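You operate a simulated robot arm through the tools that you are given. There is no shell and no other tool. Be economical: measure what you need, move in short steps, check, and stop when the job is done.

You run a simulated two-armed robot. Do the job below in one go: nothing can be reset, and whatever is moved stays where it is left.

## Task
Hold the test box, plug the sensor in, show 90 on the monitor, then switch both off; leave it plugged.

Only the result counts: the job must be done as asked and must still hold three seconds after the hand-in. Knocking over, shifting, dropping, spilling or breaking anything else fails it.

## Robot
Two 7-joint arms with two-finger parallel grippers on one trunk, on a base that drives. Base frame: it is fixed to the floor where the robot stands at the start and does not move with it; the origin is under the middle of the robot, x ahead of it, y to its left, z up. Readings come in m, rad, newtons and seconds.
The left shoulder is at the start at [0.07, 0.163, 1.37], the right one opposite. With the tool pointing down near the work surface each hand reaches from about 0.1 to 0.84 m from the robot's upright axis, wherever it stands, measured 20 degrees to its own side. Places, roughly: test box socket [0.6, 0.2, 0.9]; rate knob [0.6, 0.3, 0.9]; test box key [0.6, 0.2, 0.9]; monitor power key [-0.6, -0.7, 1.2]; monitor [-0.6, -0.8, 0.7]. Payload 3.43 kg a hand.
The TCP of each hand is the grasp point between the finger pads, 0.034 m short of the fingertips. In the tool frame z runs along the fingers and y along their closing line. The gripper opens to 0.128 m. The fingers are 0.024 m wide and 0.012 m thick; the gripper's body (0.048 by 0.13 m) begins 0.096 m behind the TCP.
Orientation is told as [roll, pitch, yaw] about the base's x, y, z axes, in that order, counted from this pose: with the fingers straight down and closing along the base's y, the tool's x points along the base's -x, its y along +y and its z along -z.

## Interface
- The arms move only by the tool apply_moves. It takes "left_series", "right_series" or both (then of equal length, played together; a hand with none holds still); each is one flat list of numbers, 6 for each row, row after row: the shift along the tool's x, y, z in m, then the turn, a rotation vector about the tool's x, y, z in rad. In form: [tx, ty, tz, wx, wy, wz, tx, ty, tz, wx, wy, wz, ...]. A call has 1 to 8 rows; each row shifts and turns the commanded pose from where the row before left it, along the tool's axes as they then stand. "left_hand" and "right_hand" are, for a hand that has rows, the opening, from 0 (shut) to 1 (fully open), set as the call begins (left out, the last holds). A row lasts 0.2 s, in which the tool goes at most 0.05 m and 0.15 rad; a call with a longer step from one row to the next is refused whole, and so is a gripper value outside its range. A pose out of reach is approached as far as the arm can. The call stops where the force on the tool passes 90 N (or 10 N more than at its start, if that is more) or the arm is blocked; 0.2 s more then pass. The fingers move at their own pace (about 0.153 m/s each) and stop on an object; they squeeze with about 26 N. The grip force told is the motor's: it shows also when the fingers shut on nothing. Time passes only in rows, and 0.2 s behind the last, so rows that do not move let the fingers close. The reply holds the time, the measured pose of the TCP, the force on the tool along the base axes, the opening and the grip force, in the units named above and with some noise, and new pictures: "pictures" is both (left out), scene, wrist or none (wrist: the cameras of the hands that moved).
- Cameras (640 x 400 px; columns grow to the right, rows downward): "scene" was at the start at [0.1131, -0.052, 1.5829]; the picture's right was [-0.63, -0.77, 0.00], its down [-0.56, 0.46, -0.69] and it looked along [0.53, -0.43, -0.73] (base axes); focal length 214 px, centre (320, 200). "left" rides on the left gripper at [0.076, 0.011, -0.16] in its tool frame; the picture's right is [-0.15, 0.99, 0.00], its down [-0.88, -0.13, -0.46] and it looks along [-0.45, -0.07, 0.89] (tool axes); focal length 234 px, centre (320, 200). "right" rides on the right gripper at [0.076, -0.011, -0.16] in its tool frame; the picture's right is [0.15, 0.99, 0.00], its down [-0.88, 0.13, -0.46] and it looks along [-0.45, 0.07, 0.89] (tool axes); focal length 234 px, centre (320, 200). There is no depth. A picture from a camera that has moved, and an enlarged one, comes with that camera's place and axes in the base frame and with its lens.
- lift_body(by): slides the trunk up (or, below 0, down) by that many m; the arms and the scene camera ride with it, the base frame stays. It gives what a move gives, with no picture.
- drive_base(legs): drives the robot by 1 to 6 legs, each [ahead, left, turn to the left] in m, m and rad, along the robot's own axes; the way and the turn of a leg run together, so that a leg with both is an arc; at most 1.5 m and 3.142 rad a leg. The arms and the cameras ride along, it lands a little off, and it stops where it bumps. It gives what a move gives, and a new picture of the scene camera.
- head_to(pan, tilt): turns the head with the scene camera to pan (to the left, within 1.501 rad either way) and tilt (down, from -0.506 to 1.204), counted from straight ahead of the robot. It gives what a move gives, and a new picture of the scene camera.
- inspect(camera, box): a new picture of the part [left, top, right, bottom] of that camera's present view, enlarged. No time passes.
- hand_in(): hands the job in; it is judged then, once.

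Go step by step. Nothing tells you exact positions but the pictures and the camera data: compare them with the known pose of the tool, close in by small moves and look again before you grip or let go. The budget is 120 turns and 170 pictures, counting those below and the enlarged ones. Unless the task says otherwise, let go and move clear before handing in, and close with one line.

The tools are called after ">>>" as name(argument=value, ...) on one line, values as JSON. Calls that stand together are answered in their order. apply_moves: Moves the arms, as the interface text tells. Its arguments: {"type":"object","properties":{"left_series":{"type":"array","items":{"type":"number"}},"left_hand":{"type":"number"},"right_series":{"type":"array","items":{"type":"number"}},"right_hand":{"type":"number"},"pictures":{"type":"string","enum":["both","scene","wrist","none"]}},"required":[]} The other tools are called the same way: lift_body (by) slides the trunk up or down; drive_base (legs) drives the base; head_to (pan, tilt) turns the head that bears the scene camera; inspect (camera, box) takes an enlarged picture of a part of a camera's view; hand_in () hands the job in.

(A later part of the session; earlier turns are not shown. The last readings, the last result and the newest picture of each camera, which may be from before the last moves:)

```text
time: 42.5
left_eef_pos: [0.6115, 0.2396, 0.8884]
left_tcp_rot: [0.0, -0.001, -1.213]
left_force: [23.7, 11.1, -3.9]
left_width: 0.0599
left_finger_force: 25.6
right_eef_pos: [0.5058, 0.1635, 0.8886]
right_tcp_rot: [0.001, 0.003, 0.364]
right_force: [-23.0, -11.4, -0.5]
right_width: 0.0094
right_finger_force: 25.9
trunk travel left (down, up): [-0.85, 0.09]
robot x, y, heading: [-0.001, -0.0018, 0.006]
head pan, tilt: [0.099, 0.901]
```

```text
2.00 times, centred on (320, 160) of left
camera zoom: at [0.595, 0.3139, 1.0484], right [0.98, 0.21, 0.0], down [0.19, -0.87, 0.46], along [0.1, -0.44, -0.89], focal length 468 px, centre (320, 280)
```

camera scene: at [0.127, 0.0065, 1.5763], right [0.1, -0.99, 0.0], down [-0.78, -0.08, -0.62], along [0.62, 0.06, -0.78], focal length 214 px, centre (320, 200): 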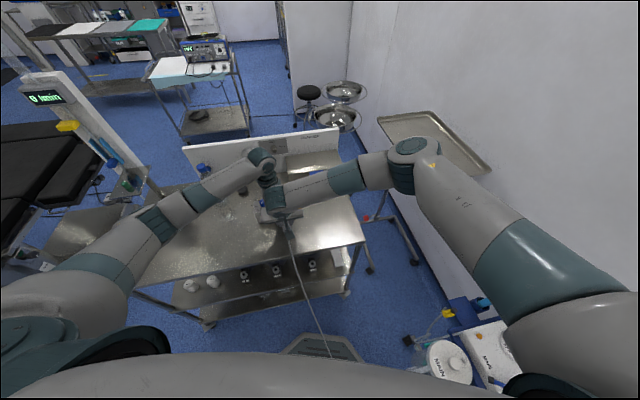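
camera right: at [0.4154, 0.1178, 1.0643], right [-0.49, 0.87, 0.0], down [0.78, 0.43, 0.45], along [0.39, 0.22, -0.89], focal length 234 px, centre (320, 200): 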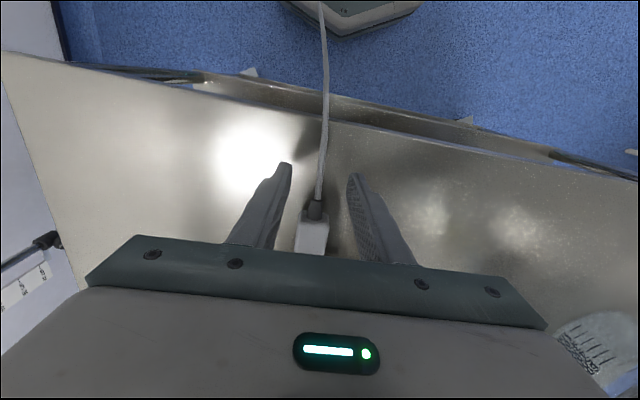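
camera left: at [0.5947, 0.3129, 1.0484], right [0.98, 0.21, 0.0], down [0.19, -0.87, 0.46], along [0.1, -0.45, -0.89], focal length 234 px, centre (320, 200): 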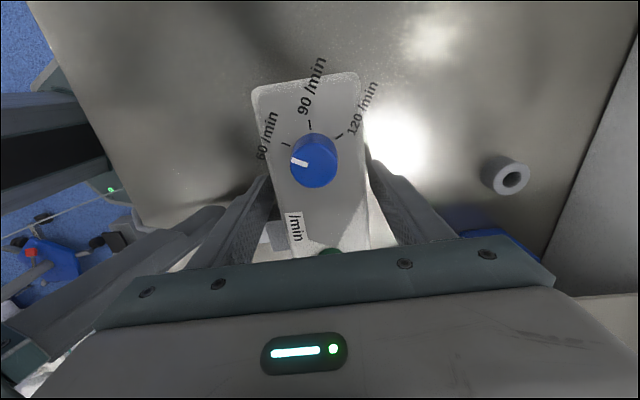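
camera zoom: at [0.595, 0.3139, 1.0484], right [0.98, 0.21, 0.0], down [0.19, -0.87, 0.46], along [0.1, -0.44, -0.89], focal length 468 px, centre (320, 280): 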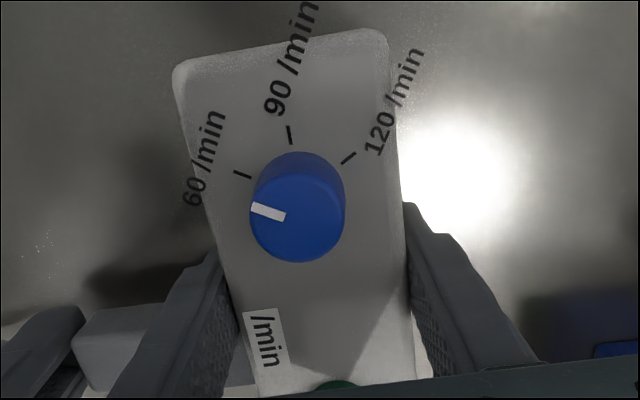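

The box hasn't moved in the left hand; the right fingers slid along the relief and should now be close to the shoulder. I push a little more and watch the force.

>>> apply_moves(right_series=[-0.002, 0, 0, 0, 0, 0, -0.002, 0, 0, 0, 0, 0], pictures="none")

>>> inspect(camera="right", box=[290, 160, 370, 240])

```text
time: 43.0
left_eef_pos: [0.6113, 0.2381, 0.8889]
left_tcp_rot: [0.002, 0.0, -1.215]
left_force: [22.9, 9.7, -3.9]
left_width: 0.06
left_finger_force: 26.4
right_eef_pos: [0.5091, 0.1642, 0.8896]
right_tcp_rot: [0.001, 0.004, 0.362]
right_force: [-23.2, -10.1, -0.4]
right_width: 0.0094
right_finger_force: 26.5
trunk travel left (down, up): [-0.85, 0.09]
robot x, y, heading: [-0.0018, 0.001, -0.002]
head pan, tilt: [0.099, 0.901]
```

```text
5.00 times, centred on (330, 200) of right
camera zoom: at [0.442, 0.1274, 1.0482], right [-0.49, 0.87, 0.0], down [0.78, 0.43, 0.45], along [0.4, 0.22, -0.89], focal length 1171 px, centre (270, 200)
```

zoom: 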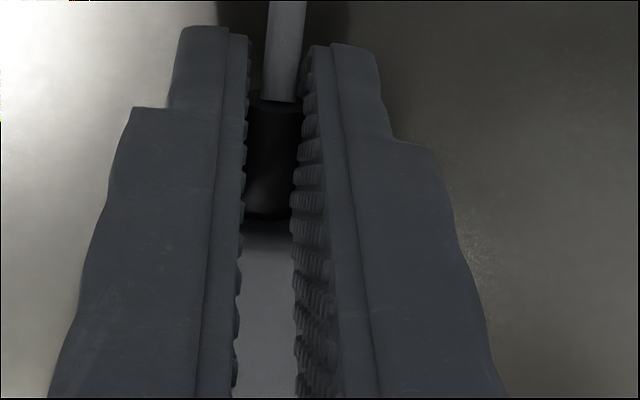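

The plug body's back has moved from about [0.505, 0.163] to about [0.518, 0.169], so it is actually going in at about 25 N. I keep pushing until the force rises.

>>> apply_moves(right_series=[-0.002, 0, 0, 0, 0, 0, -0.002, 0, 0, 0, 0, 0, -0.002, 0, 0, 0, 0, 0], pictures="none")

>>> inspect(camera="left", box=[80, 160, 340, 290])

>>> inspect(camera="right", box=[290, 160, 370, 240])

```text
time: 43.9
left_eef_pos: [0.6133, 0.2418, 0.8905]
left_tcp_rot: [0.008, 0.003, -1.209]
left_force: [39.0, 22.4, -9.5]
left_width: 0.0606
left_finger_force: 26.3
right_eef_pos: [0.5136, 0.1653, 0.8891]
right_tcp_rot: [0.0, 0.009, 0.363]
right_force: [-39.7, -22.4, 4.8]
right_width: 0.0091
right_finger_force: 26.0
trunk travel left (down, up): [-0.85, 0.09]
robot x, y, heading: [0.0027, -0.0001, -0.0]
head pan, tilt: [0.099, 0.901]
```

```text
2.46 times, centred on (210, 225) of left
camera zoom: at [0.5956, 0.3154, 1.0491], right [0.98, 0.21, 0.01], down [0.19, -0.87, 0.45], along [0.1, -0.44, -0.89], focal length 576 px, centre (591, 138)
```

zoom: 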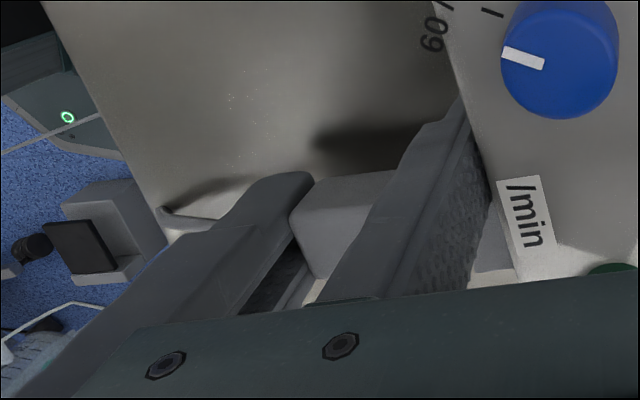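

```text
5.00 times, centred on (330, 200) of right
camera zoom: at [0.4471, 0.1297, 1.0482], right [-0.49, 0.87, 0.0], down [0.78, 0.44, 0.45], along [0.39, 0.22, -0.89], focal length 1171 px, centre (270, 200)
```

zoom: 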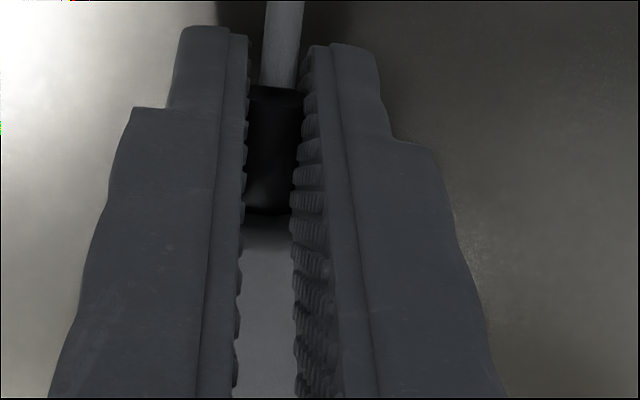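

The force rose to 45 N: it's either fully seated or blocked. I open the right hand without pulling, back away and look.

>>> apply_moves(right_series=[0, 0, 0, 0, 0, 0, 0.03, 0, -0.01, 0, 0, 0, 0.03, 0, -0.02, 0, 0, 0, 0.0, 0, -0.03, 0, -0.1, 0, 0, 0, 0, 0, -0.12, 0, 0, 0, 0, 0, -0.12, 0], right_hand=0.4, pictures="wrist")

>>> inspect(camera="right", box=[240, 120, 400, 250])

```text
time: 45.2
left_eef_pos: [0.6104, 0.2386, 0.8899]
left_tcp_rot: [-0.002, 0.001, -1.212]
left_force: [0.2, -0.2, -3.9]
left_width: 0.0597
left_finger_force: 26.4
right_eef_pos: [0.4595, 0.1436, 0.9501]
right_tcp_rot: [0.001, -0.342, 0.361]
right_force: [0.0, -0.9, -0.1]
right_width: 0.0512
right_finger_force: 0.0
trunk travel left (down, up): [-0.85, 0.09]
robot x, y, heading: [-0.0011, -0.0045, -0.001]
head pan, tilt: [0.099, 0.901]
camera right: at [0.3457, 0.0911, 1.074], right [-0.48, 0.88, -0.05], down [0.59, 0.36, 0.72], along [0.65, 0.32, -0.69], focal length 234 px, centre (320, 200)
```

right: 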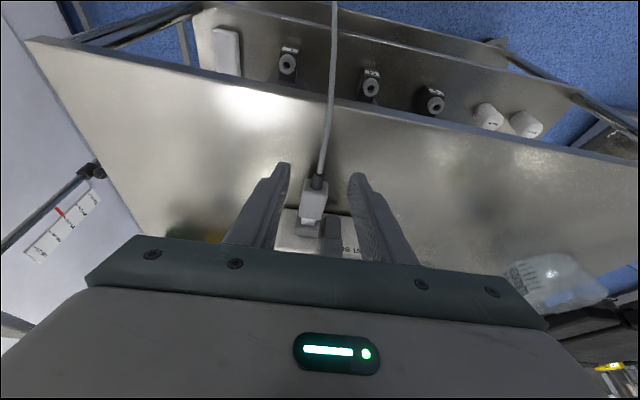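

```text
3.08 times, centred on (320, 185) of right
camera zoom: at [0.3457, 0.0911, 1.074], right [-0.48, 0.88, -0.05], down [0.59, 0.36, 0.72], along [0.65, 0.32, -0.69], focal length 720 px, centre (320, 246)
```

zoom: 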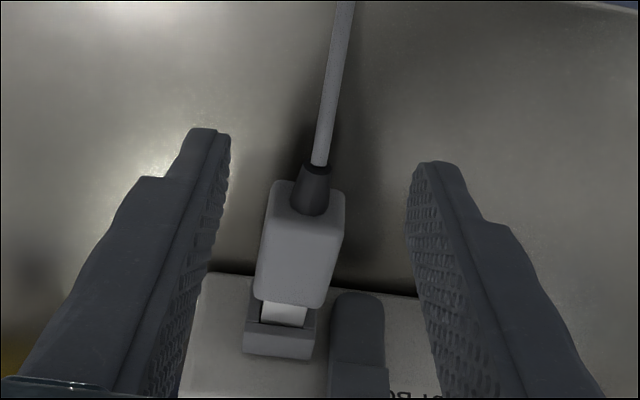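

>>> inspect(camera="right", box=[290, 175, 340, 240])

```text
6.15 times, centred on (315, 208) of right
camera zoom: at [0.3457, 0.0911, 1.074], right [-0.48, 0.88, -0.05], down [0.59, 0.36, 0.72], along [0.65, 0.32, -0.69], focal length 1441 px, centre (351, 154)
```

zoom: 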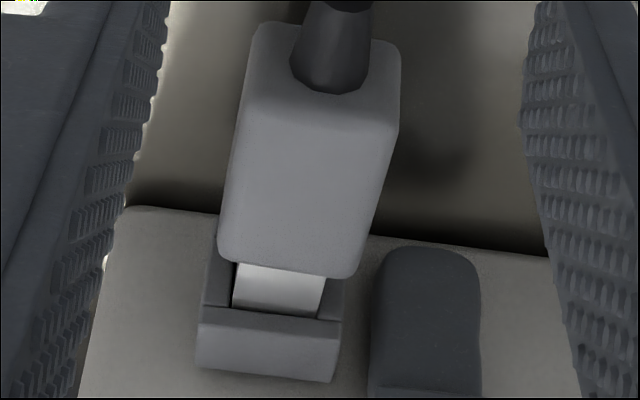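

The plug is at a firm stop (45 N made no difference), so I take it as seated. Next is the knob: I release the box with the left hand, rise, move over the knob and pre-turn the wrist.

>>> apply_moves(left_series=[0, 0, 0, 0, 0, 0, 0, 0, -0.05, 0, 0, 0, 0, 0, -0.05, 0, 0, 0, 0.037, -0.001, 0, 0, 0, 0, 0, 0, 0, 0, 0, -0.145, 0, 0, 0, 0, 0, -0.145, 0, 0, 0, 0, 0, -0.145, 0, 0, 0, 0, 0, -0.145], left_hand=0.65, pictures="none")

>>> apply_moves(left_series=[0, 0, 0, 0, 0, -0.145, 0, 0, 0, 0, 0, -0.145, 0, 0, 0, 0, 0, -0.145], left_hand=0.45, pictures="wrist")

>>> inspect(camera="scene", box=[200, 160, 328, 240])

```text
time: 47.0
left_eef_pos: [0.5973, 0.2715, 0.9906]
left_tcp_rot: [0.0, -0.001, -0.629]
left_force: [-0.2, 0.2, 0.9]
left_width: 0.0832
left_finger_force: 0.0
right_eef_pos: [0.4594, 0.1445, 0.9496]
right_tcp_rot: [0.001, -0.34, 0.362]
right_force: [0.4, -0.7, 1.1]
right_width: 0.0513
right_finger_force: 0.2
trunk travel left (down, up): [-0.85, 0.09]
robot x, y, heading: [0.0029, -0.0002, -0.001]
head pan, tilt: [0.099, 0.901]
```

```text
time: 47.9
left_eef_pos: [0.5962, 0.2708, 0.9893]
left_tcp_rot: [0.0, 0.0, -0.196]
left_force: [-0.1, -0.2, 0.1]
left_width: 0.0577
left_finger_force: 0.0
right_eef_pos: [0.4587, 0.1452, 0.9484]
right_tcp_rot: [0.0, -0.339, 0.363]
right_force: [0.0, -0.1, 0.4]
right_width: 0.0512
right_finger_force: 0.1
trunk travel left (down, up): [-0.85, 0.09]
robot x, y, heading: [0.001, -0.0016, 0.005]
head pan, tilt: [0.099, 0.901]
camera left: at [0.5244, 0.2975, 1.1496], right [0.34, 0.94, 0.0], down [0.84, -0.3, 0.46], along [0.43, -0.15, -0.89], focal length 234 px, centre (320, 200)
```

left: 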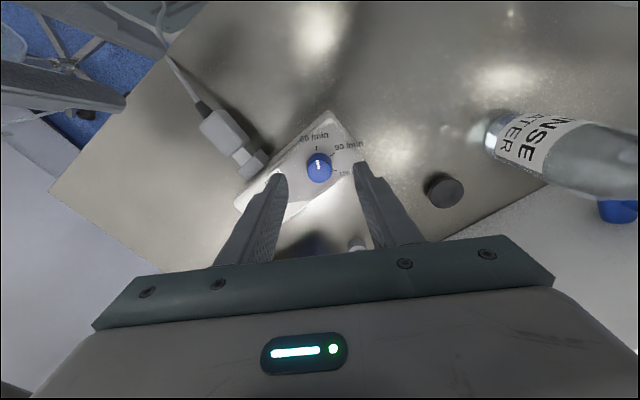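

```text
5.00 times, centred on (264, 200) of scene
camera zoom: at [0.1264, 0.0063, 1.5763], right [0.1, -1.0, 0.0], down [-0.78, -0.08, -0.62], along [0.62, 0.06, -0.78], focal length 1072 px, centre (600, 200)
```

zoom: 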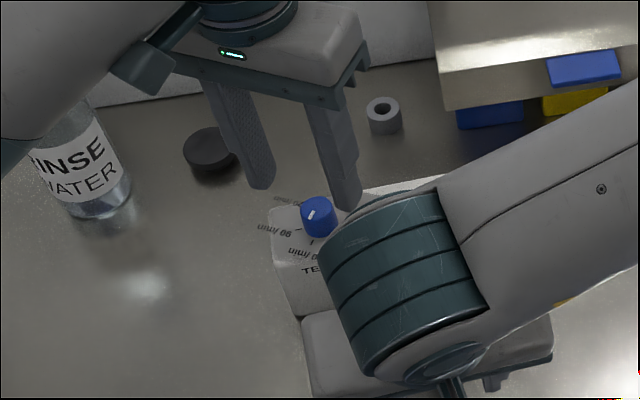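

>>> inspect(camera="left", box=[190, 90, 390, 215])

```text
3.20 times, centred on (290, 152) of left
camera zoom: at [0.5244, 0.2975, 1.1496], right [0.34, 0.94, 0.0], down [0.84, -0.3, 0.46], along [0.43, -0.15, -0.89], focal length 749 px, centre (416, 352)
```

zoom: 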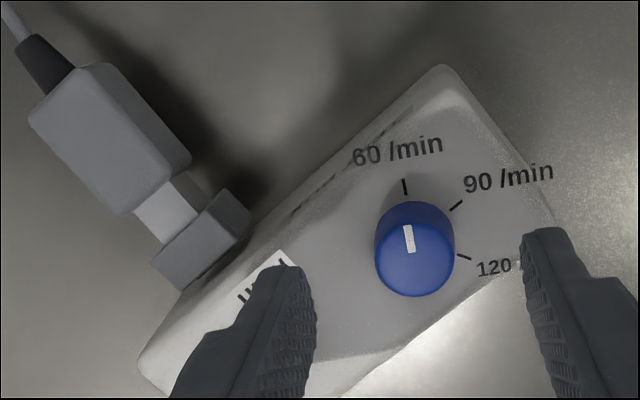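

In this view the plug sits in the socket and the knob centre is at [0.601, 0.269]; ticks are 60 degrees apart. I centre over the knob, go down and grip it.

>>> apply_moves(left_series=[-0.0053, -0.0008, 0.014, 0, 0, 0, 0, 0, 0.03, 0, 0, 0], pictures="none")

>>> apply_moves(left_series=[0, 0, 0, 0, 0, 0, 0, 0, 0, 0, 0, 0], left_hand=0.0, pictures="wrist")

>>> inspect(camera="scene", box=[200, 160, 328, 240])

```text
time: 48.5
left_eef_pos: [0.6031, 0.2698, 0.9497]
left_tcp_rot: [0.002, -0.007, -0.198]
left_force: [5.8, 0.7, 13.9]
left_width: 0.0573
left_finger_force: 0.0
right_eef_pos: [0.4558, 0.1441, 0.9517]
right_tcp_rot: [-0.001, -0.343, 0.363]
right_force: [-0.6, -0.3, -0.1]
right_width: 0.0513
right_finger_force: 0.0
trunk travel left (down, up): [-0.85, 0.09]
robot x, y, heading: [-0.0017, 0.0002, -0.003]
head pan, tilt: [0.099, 0.901]
```

```text
time: 49.0
left_eef_pos: [0.6051, 0.2692, 0.9495]
left_tcp_rot: [0.001, -0.006, -0.199]
left_force: [5.2, 3.4, 30.9]
left_width: 0.0251
left_finger_force: 25.3
right_eef_pos: [0.4566, 0.1449, 0.9517]
right_tcp_rot: [-0.001, -0.341, 0.363]
right_force: [0.6, -0.3, 0.2]
right_width: 0.0512
right_finger_force: 0.0
trunk travel left (down, up): [-0.85, 0.09]
robot x, y, heading: [0.0049, 0.0005, -0.002]
head pan, tilt: [0.099, 0.901]
camera left: at [0.5304, 0.2954, 1.1077], right [0.34, 0.94, 0.0], down [0.84, -0.3, 0.46], along [0.43, -0.15, -0.89], focal length 234 px, centre (320, 200)
```

left: 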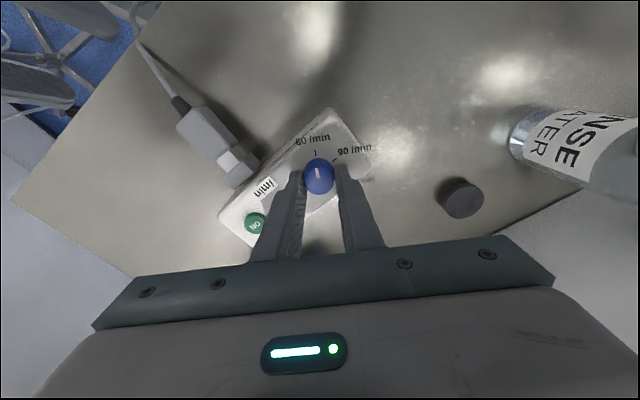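

```text
5.00 times, centred on (264, 200) of scene
camera zoom: at [0.1235, 0.005, 1.5769], right [0.1, -1.0, 0.0], down [-0.78, -0.08, -0.62], along [0.62, 0.06, -0.78], focal length 1072 px, centre (600, 200)
```

zoom: 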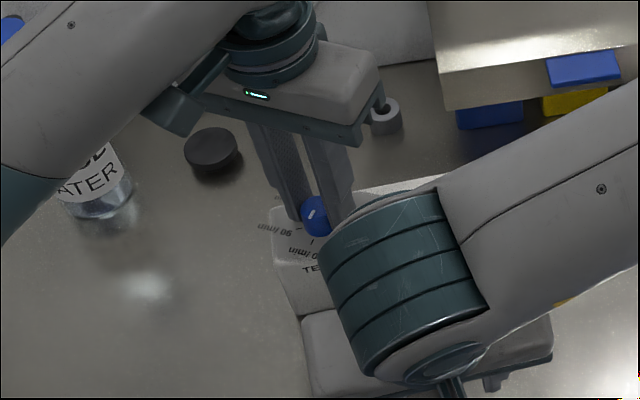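

The fingertips press the box top with 31 N, so I open, rise 7 mm, and grip the knob again.

>>> apply_moves(left_series=[0, 0, 0, 0, 0, 0, 0, 0, -0.007, 0, 0, 0, 0, 0, 0, 0, 0, 0], left_hand=0.35, pictures="none")

>>> apply_moves(left_series=[0, 0, 0, 0, 0, 0, 0, 0, 0, 0, 0, 0], left_hand=0.0, pictures="none")

>>> inspect(camera="left", box=[190, 90, 390, 230])

```text
time: 49.9
left_eef_pos: [0.6031, 0.2698, 0.9505]
left_tcp_rot: [-0.002, 0.004, -0.199]
left_force: [0.0, -0.5, 0.6]
left_width: 0.0448
left_finger_force: 0.1
right_eef_pos: [0.457, 0.1439, 0.9487]
right_tcp_rot: [0.002, -0.341, 0.364]
right_force: [0.4, -0.2, 0.0]
right_width: 0.0512
right_finger_force: 0.0
trunk travel left (down, up): [-0.85, 0.09]
robot x, y, heading: [0.0003, -0.0005, -0.005]
head pan, tilt: [0.099, 0.901]
```

```text
time: 50.5
left_eef_pos: [0.6052, 0.27, 0.9524]
left_tcp_rot: [0.001, 0.002, -0.2]
left_force: [-0.2, -0.2, -0.4]
left_width: 0.0248
left_finger_force: 26.3
right_eef_pos: [0.4586, 0.1451, 0.9505]
right_tcp_rot: [0.0, -0.338, 0.361]
right_force: [0.5, 0.4, 0.6]
right_width: 0.0509
right_finger_force: 0.1
trunk travel left (down, up): [-0.85, 0.09]
robot x, y, heading: [0.0011, -0.0034, -0.0]
head pan, tilt: [0.099, 0.901]
```

```text
2.86 times, centred on (290, 160) of left
camera zoom: at [0.5316, 0.2961, 1.1116], right [0.34, 0.94, 0.0], down [0.84, -0.3, 0.45], along [0.43, -0.15, -0.89], focal length 669 px, centre (406, 314)
```

zoom: 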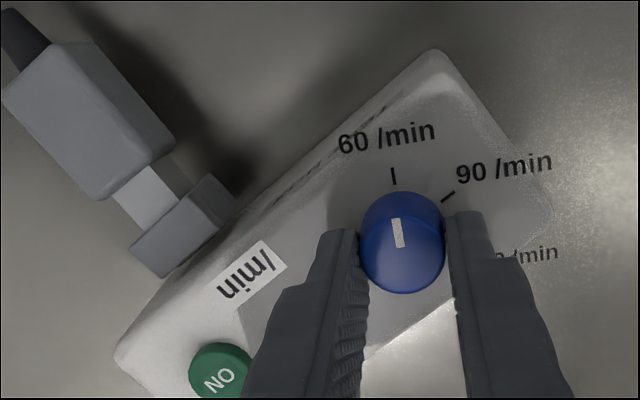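

The grip is about 8 mm off the knob's centre, so I open, shift back and grip again before turning.

>>> apply_moves(left_series=[0, 0, 0, 0, 0, 0, 0.0075, -0.0005, 0, 0, 0, 0, 0, 0, 0, 0, 0, 0], left_hand=0.35, pictures="none")

>>> apply_moves(left_series=[0, 0, 0, 0, 0, 0, 0, 0, 0, 0, 0, 0], left_hand=0.0, pictures="none")

>>> apply_moves(left_series=[0, 0, 0, 0, 0, 0.13, 0, 0, 0, 0, 0, 0.13, 0, 0, 0, 0, 0, 0.04], pictures="none")

>>> inspect(camera="left", box=[190, 90, 390, 230])

```text
time: 51.2
left_eef_pos: [0.5961, 0.2699, 0.9536]
left_tcp_rot: [-0.001, 0.0, -0.198]
left_force: [-0.1, 0.6, -0.1]
left_width: 0.0449
left_finger_force: 0.1
right_eef_pos: [0.4587, 0.1454, 0.9499]
right_tcp_rot: [0.0, -0.341, 0.362]
right_force: [0.0, -0.3, 0.5]
right_width: 0.0515
right_finger_force: 0.1
trunk travel left (down, up): [-0.85, 0.09]
robot x, y, heading: [-0.0005, -0.0013, -0.003]
head pan, tilt: [0.099, 0.901]
```

```text
time: 51.9
left_eef_pos: [0.5963, 0.2714, 0.9529]
left_tcp_rot: [0.002, 0.001, -0.198]
left_force: [1.4, 0.8, 1.6]
left_width: 0.0246
left_finger_force: 25.7
right_eef_pos: [0.4582, 0.1449, 0.9499]
right_tcp_rot: [0.001, -0.341, 0.363]
right_force: [0.1, 0.2, -0.5]
right_width: 0.051
right_finger_force: 0.1
trunk travel left (down, up): [-0.85, 0.09]
robot x, y, heading: [-0.0058, 0.001, -0.002]
head pan, tilt: [0.099, 0.901]
```

```text
time: 52.6
left_eef_pos: [0.5954, 0.2707, 0.9525]
left_tcp_rot: [-0.002, 0.002, -0.5]
left_force: [0.9, 0.9, -0.8]
left_width: 0.0245
left_finger_force: 26.4
right_eef_pos: [0.4591, 0.1443, 0.9499]
right_tcp_rot: [0.001, -0.341, 0.362]
right_force: [0.5, -1.1, 0.1]
right_width: 0.0511
right_finger_force: 0.0
trunk travel left (down, up): [-0.85, 0.09]
robot x, y, heading: [0.0008, 0.0034, -0.0]
head pan, tilt: [0.099, 0.901]
```

```text
2.86 times, centred on (290, 160) of left
camera zoom: at [0.5335, 0.3176, 1.1127], right [0.6, 0.8, 0.0], down [0.71, -0.54, 0.46], along [0.36, -0.28, -0.89], focal length 669 px, centre (406, 314)
```

zoom: 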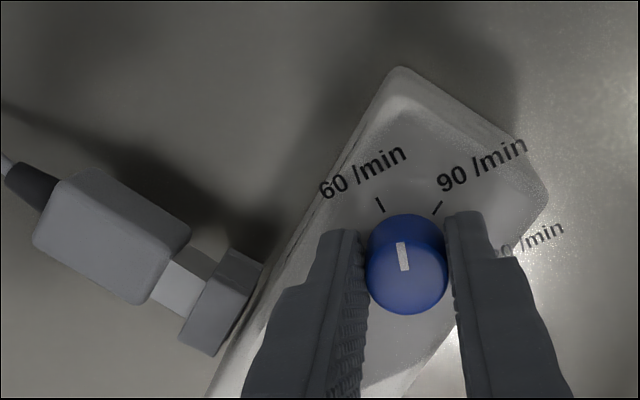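

The knob turns and the box stays put. I turn on by 0.70 rad and check against the 90 tick.

>>> apply_moves(left_series=[0, 0, 0, 0, 0, 0.14, 0, 0, 0, 0, 0, 0.14, 0, 0, 0, 0, 0, 0.14, 0, 0, 0, 0, 0, 0.14, 0, 0, 0, 0, 0, 0.14], pictures="none")

>>> inspect(camera="left", box=[210, 90, 410, 230])

```text
time: 53.9
left_eef_pos: [0.5951, 0.2708, 0.9538]
left_tcp_rot: [0.002, -0.001, -1.201]
left_force: [2.9, 0.3, 4.2]
left_width: 0.0249
left_finger_force: 26.0
right_eef_pos: [0.4581, 0.1446, 0.9503]
right_tcp_rot: [-0.001, -0.34, 0.364]
right_force: [0.6, -0.5, 0.3]
right_width: 0.0512
right_finger_force: 0.0
trunk travel left (down, up): [-0.85, 0.09]
robot x, y, heading: [0.0019, 0.0013, -0.001]
head pan, tilt: [0.099, 0.901]
```

```text
2.86 times, centred on (310, 160) of left
camera zoom: at [0.5771, 0.3458, 1.1126], right [0.98, 0.22, 0.0], down [0.2, -0.87, 0.46], along [0.1, -0.44, -0.89], focal length 669 px, centre (349, 314)
```

zoom: 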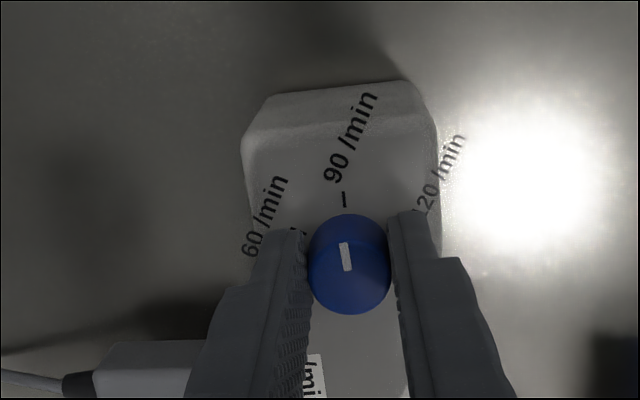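

The pointer is about 3 degrees short of the 90 tick; I add 0.05 rad, let go and rise.

>>> apply_moves(left_series=[0, 0, 0, 0, 0, 0.05, 0, 0, 0, 0, 0, 0], pictures="none")

>>> apply_moves(left_series=[0, 0, 0, 0, 0, 0, 0, 0, -0.03, 0, 0, 0, 0, 0, -0.04, 0, 0, 0], left_hand=0.4, pictures="none")

>>> inspect(camera="left", box=[230, 90, 410, 230])

```text
time: 54.5
left_eef_pos: [0.595, 0.2707, 0.9529]
left_tcp_rot: [-0.001, -0.002, -1.252]
left_force: [2.1, -1.3, 4.6]
left_width: 0.0246
left_finger_force: 25.3
right_eef_pos: [0.4589, 0.1448, 0.95]
right_tcp_rot: [0.0, -0.341, 0.364]
right_force: [0.1, 0.4, -0.6]
right_width: 0.0512
right_finger_force: 0.1
trunk travel left (down, up): [-0.85, 0.09]
robot x, y, heading: [0.0016, 0.002, 0.001]
head pan, tilt: [0.099, 0.901]
```

```text
time: 55.2
left_eef_pos: [0.5952, 0.2718, 1.0226]
left_tcp_rot: [0.0, 0.002, -1.248]
left_force: [0.2, 0.4, 0.2]
left_width: 0.0511
left_finger_force: 0.0
right_eef_pos: [0.4589, 0.1443, 0.9492]
right_tcp_rot: [-0.002, -0.341, 0.363]
right_force: [-0.5, 0.5, 0.4]
right_width: 0.0512
right_finger_force: 0.1
trunk travel left (down, up): [-0.85, 0.09]
robot x, y, heading: [0.0026, 0.0003, 0.003]
head pan, tilt: [0.099, 0.901]
```

```text
2.86 times, centred on (320, 160) of left
camera zoom: at [0.5804, 0.3471, 1.1822], right [0.98, 0.17, 0.0], down [0.16, -0.88, 0.46], along [0.08, -0.45, -0.89], focal length 669 px, centre (320, 314)
```

zoom: 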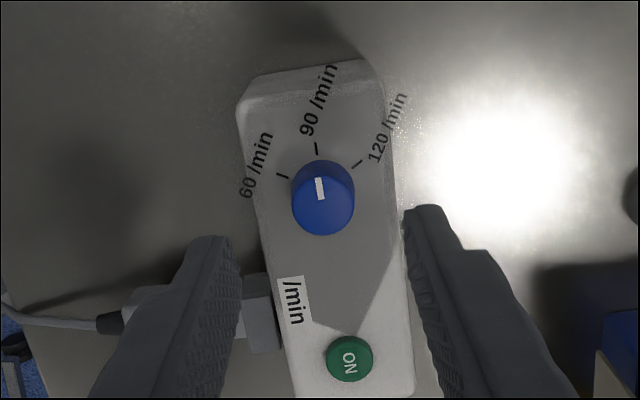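

The pointer stands on 90 and the plug sits in the socket. Next I move the closed left fingers above the green key at about [0.619, 0.196] and come down close to it.

>>> apply_moves(left_series=[-0.0397, -0.0004, 0, 0, 0, 0, -0.0397, -0.0004, 0, 0, 0, 0, 0, 0, 0.025, 0, 0, 0, 0, 0, 0.03, 0, 0, 0], left_hand=0.0, pictures="none")

>>> inspect(camera="left", box=[230, 90, 410, 230])

>>> inspect(camera="right", box=[260, 150, 420, 260])

```text
time: 56.2
left_eef_pos: [0.62, 0.1946, 0.9681]
left_tcp_rot: [0.001, 0.0, -1.247]
left_force: [-0.2, 1.1, -0.2]
left_width: 0.0
left_finger_force: 25.9
right_eef_pos: [0.4588, 0.1447, 0.9501]
right_tcp_rot: [0.002, -0.339, 0.364]
right_force: [0.0, -0.2, 0.8]
right_width: 0.0511
right_finger_force: 0.0
trunk travel left (down, up): [-0.85, 0.09]
robot x, y, heading: [-0.0003, 0.003, 0.0]
head pan, tilt: [0.099, 0.901]
```

```text
2.86 times, centred on (320, 160) of left
camera zoom: at [0.6056, 0.271, 1.1276], right [0.98, 0.17, 0.0], down [0.16, -0.88, 0.46], along [0.08, -0.45, -0.89], focal length 669 px, centre (320, 314)
```

zoom: 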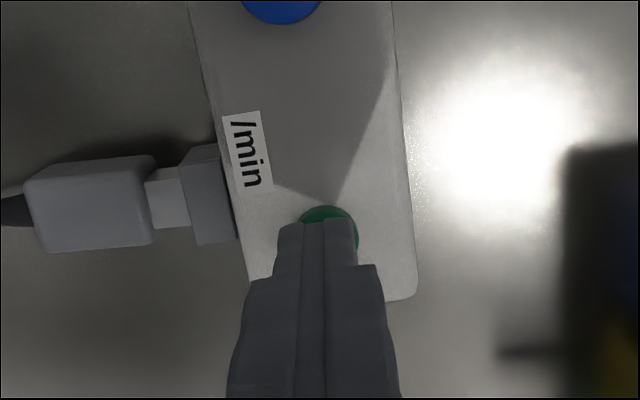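

```text
3.64 times, centred on (340, 205) of right
camera zoom: at [0.3458, 0.0909, 1.0741], right [-0.48, 0.88, -0.05], down [0.59, 0.36, 0.72], along [0.65, 0.32, -0.69], focal length 852 px, centre (247, 182)
```

zoom: 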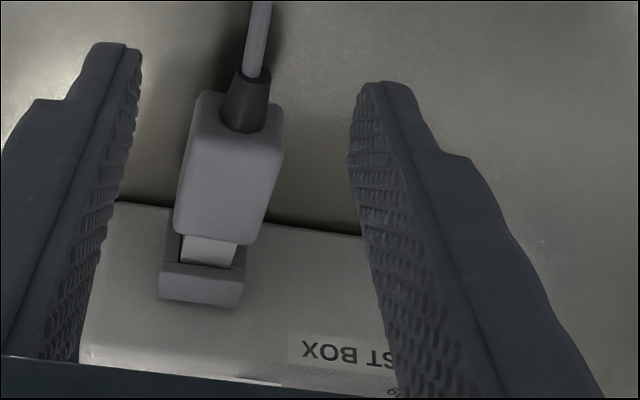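

I'm above the key. I press down in small steps and watch the force.

>>> apply_moves(left_series=[0, 0, 0.01, 0, 0, 0, 0, 0, 0.004, 0, 0, 0], pictures="none")

>>> inspect(camera="left", box=[260, 150, 380, 230])

```text
time: 56.9
left_eef_pos: [0.6202, 0.196, 0.9543]
left_tcp_rot: [0.0, 0.0, -1.248]
left_force: [-0.2, 1.0, 0.0]
left_width: 0.0001
left_finger_force: 25.7
right_eef_pos: [0.4591, 0.145, 0.9487]
right_tcp_rot: [0.0, -0.341, 0.364]
right_force: [0.7, 0.1, -0.8]
right_width: 0.0511
right_finger_force: 0.0
trunk travel left (down, up): [-0.85, 0.09]
robot x, y, heading: [0.0012, -0.002, -0.003]
head pan, tilt: [0.099, 0.901]
```

```text
5.00 times, centred on (320, 190) of left
camera zoom: at [0.6056, 0.2711, 1.1131], right [0.98, 0.18, 0.0], down [0.16, -0.88, 0.46], along [0.08, -0.45, -0.89], focal length 1171 px, centre (320, 250)
```

zoom: 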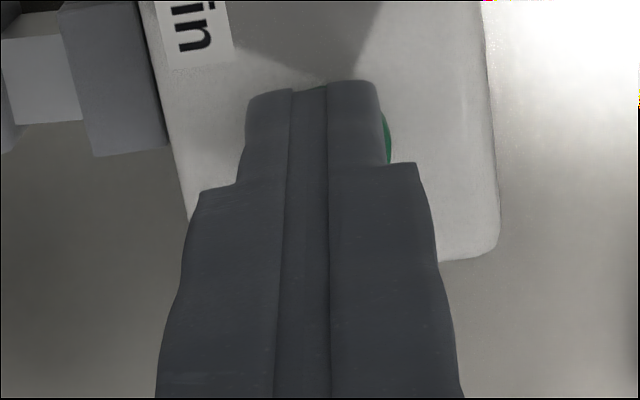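

>>> apply_moves(left_series=[0, 0.003, 0, 0, 0, 0, 0, 0, 0.002, 0, 0, 0, 0, 0, 0.002, 0, 0, 0], pictures="none")

```text
time: 57.6
left_eef_pos: [0.6228, 0.1955, 0.9509]
left_tcp_rot: [0.002, -0.001, -1.249]
left_force: [0.3, -0.2, 5.3]
left_width: 0.0002
left_finger_force: 25.5
right_eef_pos: [0.458, 0.1446, 0.9509]
right_tcp_rot: [0.001, -0.341, 0.361]
right_force: [-0.8, 0.1, -0.3]
right_width: 0.0511
right_finger_force: 0.1
trunk travel left (down, up): [-0.85, 0.09]
robot x, y, heading: [-0.0011, 0.0024, 0.0]
head pan, tilt: [0.099, 0.901]
```

Contact at 5 N. I press 2 mm more, then lift and look at the key.

>>> apply_moves(left_series=[0, 0, 0.002, 0, 0, 0, 0, 0, 0, 0, 0, 0], pictures="none")

>>> apply_moves(left_series=[0, 0, -0.04, 0, 0, 0, 0.035, 0, -0.03, 0, 0, 0, 0.04, 0, 0, 0, 0, 0], pictures="none")

>>> inspect(camera="left", box=[230, 90, 410, 230])

```text
time: 58.2
left_eef_pos: [0.6228, 0.1953, 0.9501]
left_tcp_rot: [0.002, -0.001, -1.248]
left_force: [0.7, 2.7, 13.4]
left_width: 0.0001
left_finger_force: 26.0
right_eef_pos: [0.4584, 0.1455, 0.9506]
right_tcp_rot: [0.001, -0.34, 0.363]
right_force: [1.0, 0.2, -0.6]
right_width: 0.0511
right_finger_force: 0.1
trunk travel left (down, up): [-0.85, 0.09]
robot x, y, heading: [-0.0018, -0.0017, -0.001]
head pan, tilt: [0.099, 0.901]
```

```text
time: 59.0
left_eef_pos: [0.5972, 0.2688, 1.0192]
left_tcp_rot: [-0.002, -0.001, -1.247]
left_force: [-0.2, 0.2, 0.1]
left_width: 0.0
left_finger_force: 26.4
right_eef_pos: [0.4563, 0.147, 0.9495]
right_tcp_rot: [-0.002, -0.341, 0.363]
right_force: [-1.0, 1.6, -0.4]
right_width: 0.0511
right_finger_force: 0.1
trunk travel left (down, up): [-0.85, 0.09]
robot x, y, heading: [-0.0021, 0.004, -0.001]
head pan, tilt: [0.099, 0.901]
```

```text
2.86 times, centred on (320, 160) of left
camera zoom: at [0.5834, 0.3447, 1.178], right [0.98, 0.17, 0.0], down [0.16, -0.88, 0.46], along [0.08, -0.45, -0.89], focal length 669 px, centre (320, 314)
```

zoom: 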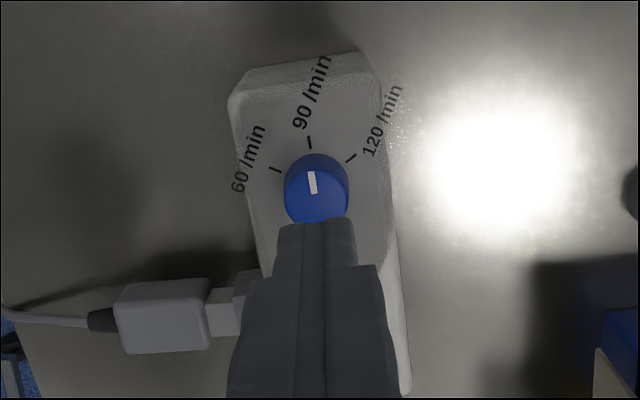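

>>> apply_moves(left_series=[0, 0, -0.05, 0, 0, 0, 0, 0, -0.05, 0, 0, 0], left_hand=0.9, pictures="none")

>>> inspect(camera="left", box=[250, 110, 380, 210])

```text
time: 59.6
left_eef_pos: [0.5967, 0.2668, 1.1192]
left_tcp_rot: [0.001, 0.0, -1.246]
left_force: [-0.9, 0.2, 0.0]
left_width: 0.1154
left_finger_force: 0.0
right_eef_pos: [0.458, 0.1452, 0.9496]
right_tcp_rot: [0.0, -0.341, 0.364]
right_force: [0.2, 0.1, 0.2]
right_width: 0.0513
right_finger_force: 0.0
trunk travel left (down, up): [-0.85, 0.09]
robot x, y, heading: [-0.0001, 0.001, -0.003]
head pan, tilt: [0.099, 0.901]
```

```text
4.00 times, centred on (315, 160) of left
camera zoom: at [0.584, 0.3428, 1.2786], right [0.98, 0.18, 0.0], down [0.16, -0.88, 0.46], along [0.08, -0.45, -0.89], focal length 937 px, centre (340, 360)
```

zoom: 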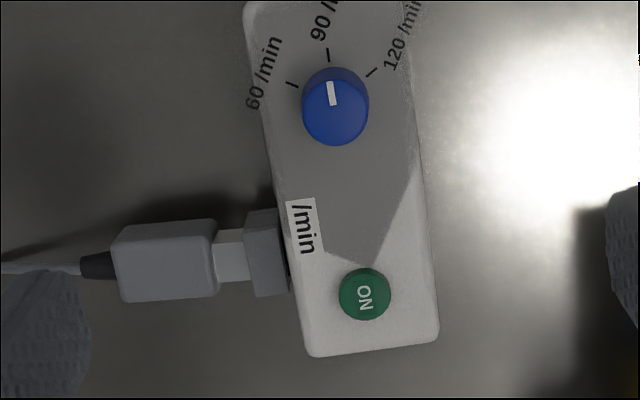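

Knob and key are done; now for the monitor behind me on the right. I raise and draw in both arms, then look at the floor and cable.

>>> apply_moves(left_series=[0.005, -0.008, -0.035, 0, 0, 0, 0.005, -0.008, -0.035, 0, 0, 0, 0.005, -0.008, -0.035, 0, 0, 0, 0.005, -0.008, -0.035, 0, 0, 0], right_series=[-0.0165, 0, -0.0465, 0, 0, 0, -0.0165, 0, -0.0465, 0, 0, 0, -0.0165, 0, -0.0465, 0, 0, 0, -0.0165, 0, -0.0465, 0, 0, 0], left_hand=0.2, right_hand=0.0, pictures="none")

>>> apply_moves(left_series=[0.007, -0.012, -0.018, 0, 0, 0, 0.007, -0.012, -0.018, 0, 0, 0, 0.007, -0.012, -0.018, 0, 0, 0, 0.007, -0.012, -0.018, 0, 0, 0, 0.007, -0.012, -0.018, 0, 0, 0, 0.007, -0.012, -0.018, 0, 0, 0, 0.007, -0.012, -0.018, 0, 0, 0, 0.007, -0.012, -0.018, 0, 0, 0], right_series=[0.0083, -0.0319, -0.0361, 0, 0, 0, 0.0083, -0.0319, -0.0361, 0, 0, 0, 0.0083, -0.0319, -0.0361, 0, 0, 0, 0.0083, -0.0319, -0.0361, 0, 0, 0, 0.0083, -0.0319, -0.0361, 0, 0, 0, 0.0083, -0.0319, -0.0361, 0, 0, 0, 0.0083, -0.0319, -0.0361, 0, 0, 0, 0.0083, -0.0319, -0.0361, 0, 0, 0], pictures="none")

>>> head_to(pan=-0.3, tilt=1.0)

>>> head_to(pan=-1.5, tilt=0.9)

```text
time: 60.6
left_eef_pos: [0.5602, 0.2748, 1.2597]
left_tcp_rot: [0.002, -0.001, -1.248]
left_force: [-0.6, -0.5, 0.2]
left_width: 0.0257
left_finger_force: 0.0
right_eef_pos: [0.4578, 0.1448, 1.1476]
right_tcp_rot: [0.0, -0.34, 0.365]
right_force: [1.0, -0.6, 0.3]
right_width: 0.0
right_finger_force: 25.7
trunk travel left (down, up): [-0.85, 0.09]
robot x, y, heading: [0.0015, -0.0073, 0.002]
head pan, tilt: [0.099, 0.901]
```

```text
time: 62.5
left_eef_pos: [0.451, 0.2971, 1.4025]
left_tcp_rot: [0.001, -0.001, -1.25]
left_force: [0.5, -0.4, 0.6]
left_width: 0.0254
left_finger_force: 0.1
right_eef_pos: [0.3992, -0.1517, 1.3974]
right_tcp_rot: [0.002, -0.343, 0.363]
right_force: [-0.5, -0.2, -0.2]
right_width: 0.0001
right_finger_force: 26.2
trunk travel left (down, up): [-0.85, 0.09]
robot x, y, heading: [-0.0016, 0.0038, 0.003]
head pan, tilt: [0.099, 0.901]
```

```text
time: 63.3
left_eef_pos: [0.4534, 0.299, 1.4008]
left_tcp_rot: [0.0, -0.001, -1.247]
left_force: [0.6, 0.5, -1.1]
left_width: 0.0255
left_finger_force: 0.1
right_eef_pos: [0.4005, -0.1488, 1.396]
right_tcp_rot: [0.0, -0.338, 0.363]
right_force: [-0.1, 0.6, -0.1]
right_width: 0.0
right_finger_force: 25.9
trunk travel left (down, up): [-0.85, 0.09]
robot x, y, heading: [-0.0, 0.0004, 0.001]
head pan, tilt: [-0.3, 1.0]
camera scene: at [0.1185, -0.0213, 1.5691], right [-0.29, -0.96, 0.0], down [-0.8, 0.25, -0.54], along [0.52, -0.16, -0.84], focal length 214 px, centre (320, 200)
```

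scene: 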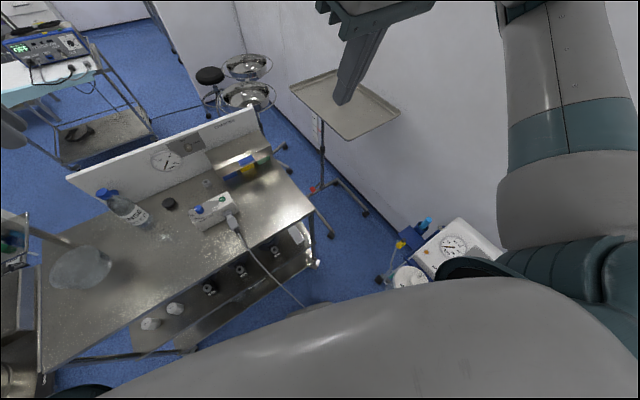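

```text
time: 64.7
left_eef_pos: [0.4534, 0.2983, 1.4013]
left_tcp_rot: [-0.001, 0.001, -1.249]
left_force: [-0.7, 0.4, -0.4]
left_width: 0.0257
left_finger_force: 0.2
right_eef_pos: [0.4009, -0.149, 1.3962]
right_tcp_rot: [0.001, -0.34, 0.363]
right_force: [0.3, 0.3, 0.1]
right_width: 0.0
right_finger_force: 26.4
trunk travel left (down, up): [-0.85, 0.09]
robot x, y, heading: [0.0003, 0.0012, 0.002]
head pan, tilt: [-1.499, 0.901]
camera scene: at [0.0567, -0.0766, 1.5763], right [-1.0, -0.07, 0.0], down [-0.06, 0.78, -0.62], along [0.04, -0.62, -0.78], focal length 214 px, centre (320, 200)
```

scene: 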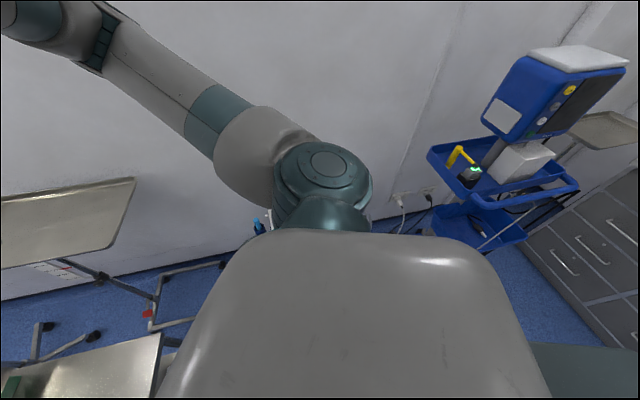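

The cable runs down in front of me and the monitor trolley is back right, its front facing roughly [-0.34, 0.94]. I turn right by 90 degrees on the spot and look.

>>> drive_base(legs=[[0, 0, -1.571]])

>>> head_to(pan=-0.75, tilt=0.6)

```text
time: 69.0
left_eef_pos: [0.2874, -0.4606, 1.4017]
left_tcp_rot: [0.001, -0.002, -2.846]
left_force: [-0.4, 0.8, -0.3]
left_width: 0.0255
left_finger_force: 0.0
right_eef_pos: [-0.1581, -0.3963, 1.3967]
right_tcp_rot: [0.001, -0.342, -1.233]
right_force: [-0.3, 0.0, -0.6]
right_width: 0.0
right_finger_force: 25.6
trunk travel left (down, up): [-0.85, 0.09]
robot x, y, heading: [-0.0025, 0.0012, -1.595]
head pan, tilt: [-1.499, 0.901]
camera scene: at [-0.0754, -0.0552, 1.5764], right [-0.05, 1.0, 0.0], down [0.78, 0.04, -0.62], along [-0.62, -0.03, -0.78], focal length 214 px, centre (320, 200)
```

scene: 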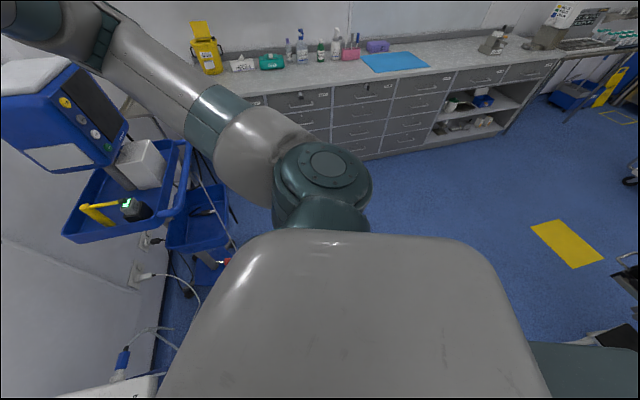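

```text
time: 70.1
left_eef_pos: [0.2877, -0.4596, 1.4021]
left_tcp_rot: [0.0, 0.001, -2.845]
left_force: [1.0, 0.3, 0.2]
left_width: 0.0255
left_finger_force: 0.0
right_eef_pos: [-0.1587, -0.3962, 1.3966]
right_tcp_rot: [0.0, -0.34, -1.234]
right_force: [-0.1, -0.2, -0.2]
right_width: 0.0002
right_finger_force: 26.9
trunk travel left (down, up): [-0.85, 0.09]
robot x, y, heading: [-0.0001, 0.0012, -1.596]
head pan, tilt: [-0.75, 0.6]
camera scene: at [-0.0621, -0.1147, 1.6011], right [-0.71, 0.7, 0.0], down [0.4, 0.4, -0.82], along [-0.58, -0.59, -0.57], focal length 214 px, centre (320, 200)
```

scene: 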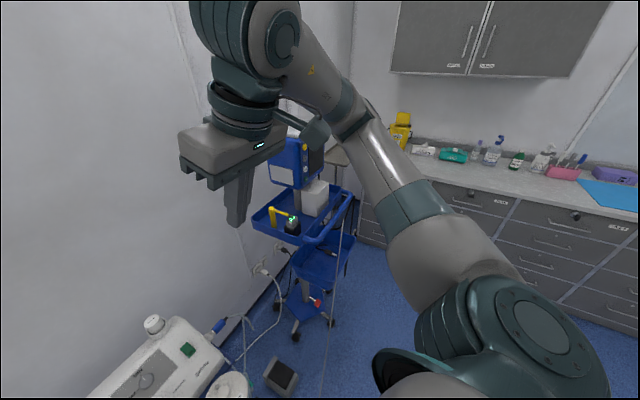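

The floor to my right is clear and the trolley stands about 0.7 m off. I strafe right 0.45 m and go ahead 0.08 m.

>>> drive_base(legs=[[0, -0.45, 0], [0.08, 0, 0]])

>>> head_to(pan=-0.25, tilt=0.6)

```text
time: 73.5
left_eef_pos: [-0.1624, -0.5198, 1.4051]
left_tcp_rot: [0.005, -0.004, -2.831]
left_force: [0.4, 1.1, 0.5]
left_width: 0.0255
left_finger_force: 0.0
right_eef_pos: [-0.6101, -0.4608, 1.3989]
right_tcp_rot: [-0.003, -0.345, -1.22]
right_force: [-0.3, 0.5, 0.6]
right_width: 0.0
right_finger_force: 26.3
trunk travel left (down, up): [-0.85, 0.09]
robot x, y, heading: [-0.4554, -0.0678, -1.58]
head pan, tilt: [-0.75, 0.6]
camera scene: at [-0.5158, -0.1776, 1.6019], right [-0.72, 0.69, 0.0], down [0.39, 0.4, -0.83], along [-0.57, -0.6, -0.56], focal length 214 px, centre (320, 200)
```

scene: 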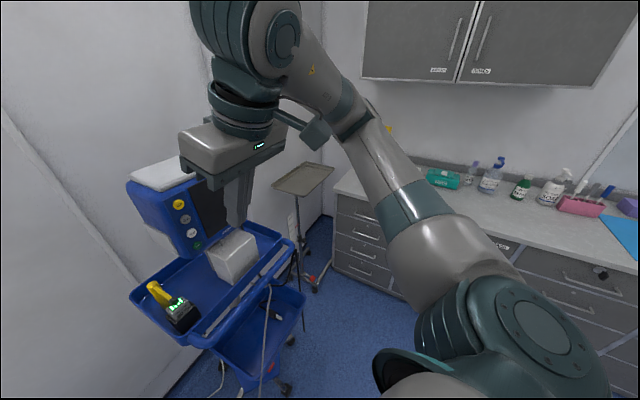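

```text
time: 74.4
left_eef_pos: [-0.1618, -0.5269, 1.4027]
left_tcp_rot: [0.002, -0.001, -2.831]
left_force: [-0.2, 0.5, -0.4]
left_width: 0.0257
left_finger_force: 0.0
right_eef_pos: [-0.6095, -0.471, 1.3958]
right_tcp_rot: [0.002, -0.338, -1.221]
right_force: [-0.5, -0.3, -0.7]
right_width: 0.0
right_finger_force: 26.5
trunk travel left (down, up): [-0.85, 0.09]
robot x, y, heading: [-0.4573, -0.0682, -1.584]
head pan, tilt: [-0.25, 0.6]
camera scene: at [-0.4787, -0.2085, 1.6009], right [-0.97, 0.26, 0.0], down [0.15, 0.55, -0.82], along [-0.21, -0.8, -0.57], focal length 214 px, centre (320, 200)
```

scene: 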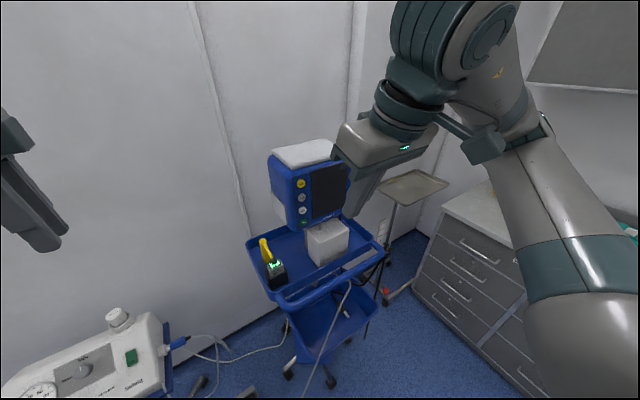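

The monitor's front is in good view. I zoom in on its keys.

>>> inspect(camera="scene", box=[250, 130, 370, 240])

```text
3.64 times, centred on (310, 185) of scene
camera zoom: at [-0.4787, -0.2085, 1.6009], right [-0.97, 0.26, 0.0], down [0.15, 0.55, -0.82], along [-0.21, -0.8, -0.57], focal length 780 px, centre (356, 254)
```

zoom: 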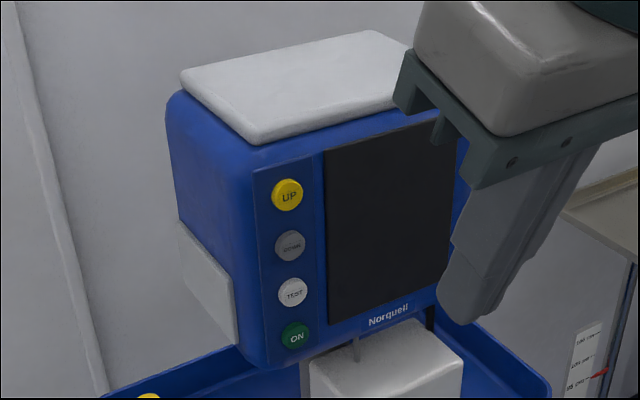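

The green ON key is at about [-0.557, -0.699, 1.175] and the right hand's yaw already matches the panel. I pitch the closed right hand up to point horizontally at it.

>>> apply_moves(right_series=[0, 0, 0, 0, -0.137, 0, 0, 0, 0, 0, -0.137, 0, 0, 0, 0, 0, -0.137, 0, 0, 0, 0, 0, -0.137, 0, 0, 0, 0, 0, -0.137, 0, 0, 0, 0, 0, -0.137, 0, 0, 0, 0, 0, -0.137, 0, 0, 0, 0, 0, -0.137, 0], right_hand=0.0, pictures="none")

>>> apply_moves(right_series=[0, 0, 0, 0, -0.134, 0], pictures="none")

```text
time: 76.2
left_eef_pos: [-0.1629, -0.526, 1.4018]
left_tcp_rot: [0.0, 0.001, -2.831]
left_force: [-0.1, -1.0, -0.2]
left_width: 0.0256
left_finger_force: 0.1
right_eef_pos: [-0.5936, -0.6017, 1.5309]
right_tcp_rot: [0.005, -1.436, -1.223]
right_force: [0.5, -0.3, 0.1]
right_width: 0.0
right_finger_force: 26.4
right hand out of reach, approached as far as the arm can: row 2, 3, 4, 5, 6, 7, 8
trunk travel left (down, up): [-0.85, 0.09]
robot x, y, heading: [-0.4571, -0.0675, -1.58]
head pan, tilt: [-0.25, 0.6]
```

```text
time: 76.6
left_eef_pos: [-0.1636, -0.5276, 1.4018]
left_tcp_rot: [0.0, 0.0, -2.831]
left_force: [0.4, 0.1, 0.2]
left_width: 0.0257
left_finger_force: 0.1
right_eef_pos: [-0.5911, -0.6182, 1.5413]
right_tcp_rot: [1.982, -1.571, 3.082]
right_force: [0.3, 0.2, 0.7]
right_width: 0.0002
right_finger_force: 26.1
right hand out of reach, approached as far as the arm can: row 1
trunk travel left (down, up): [-0.85, 0.09]
robot x, y, heading: [-0.4515, -0.0734, -1.589]
head pan, tilt: [-0.25, 0.6]
```

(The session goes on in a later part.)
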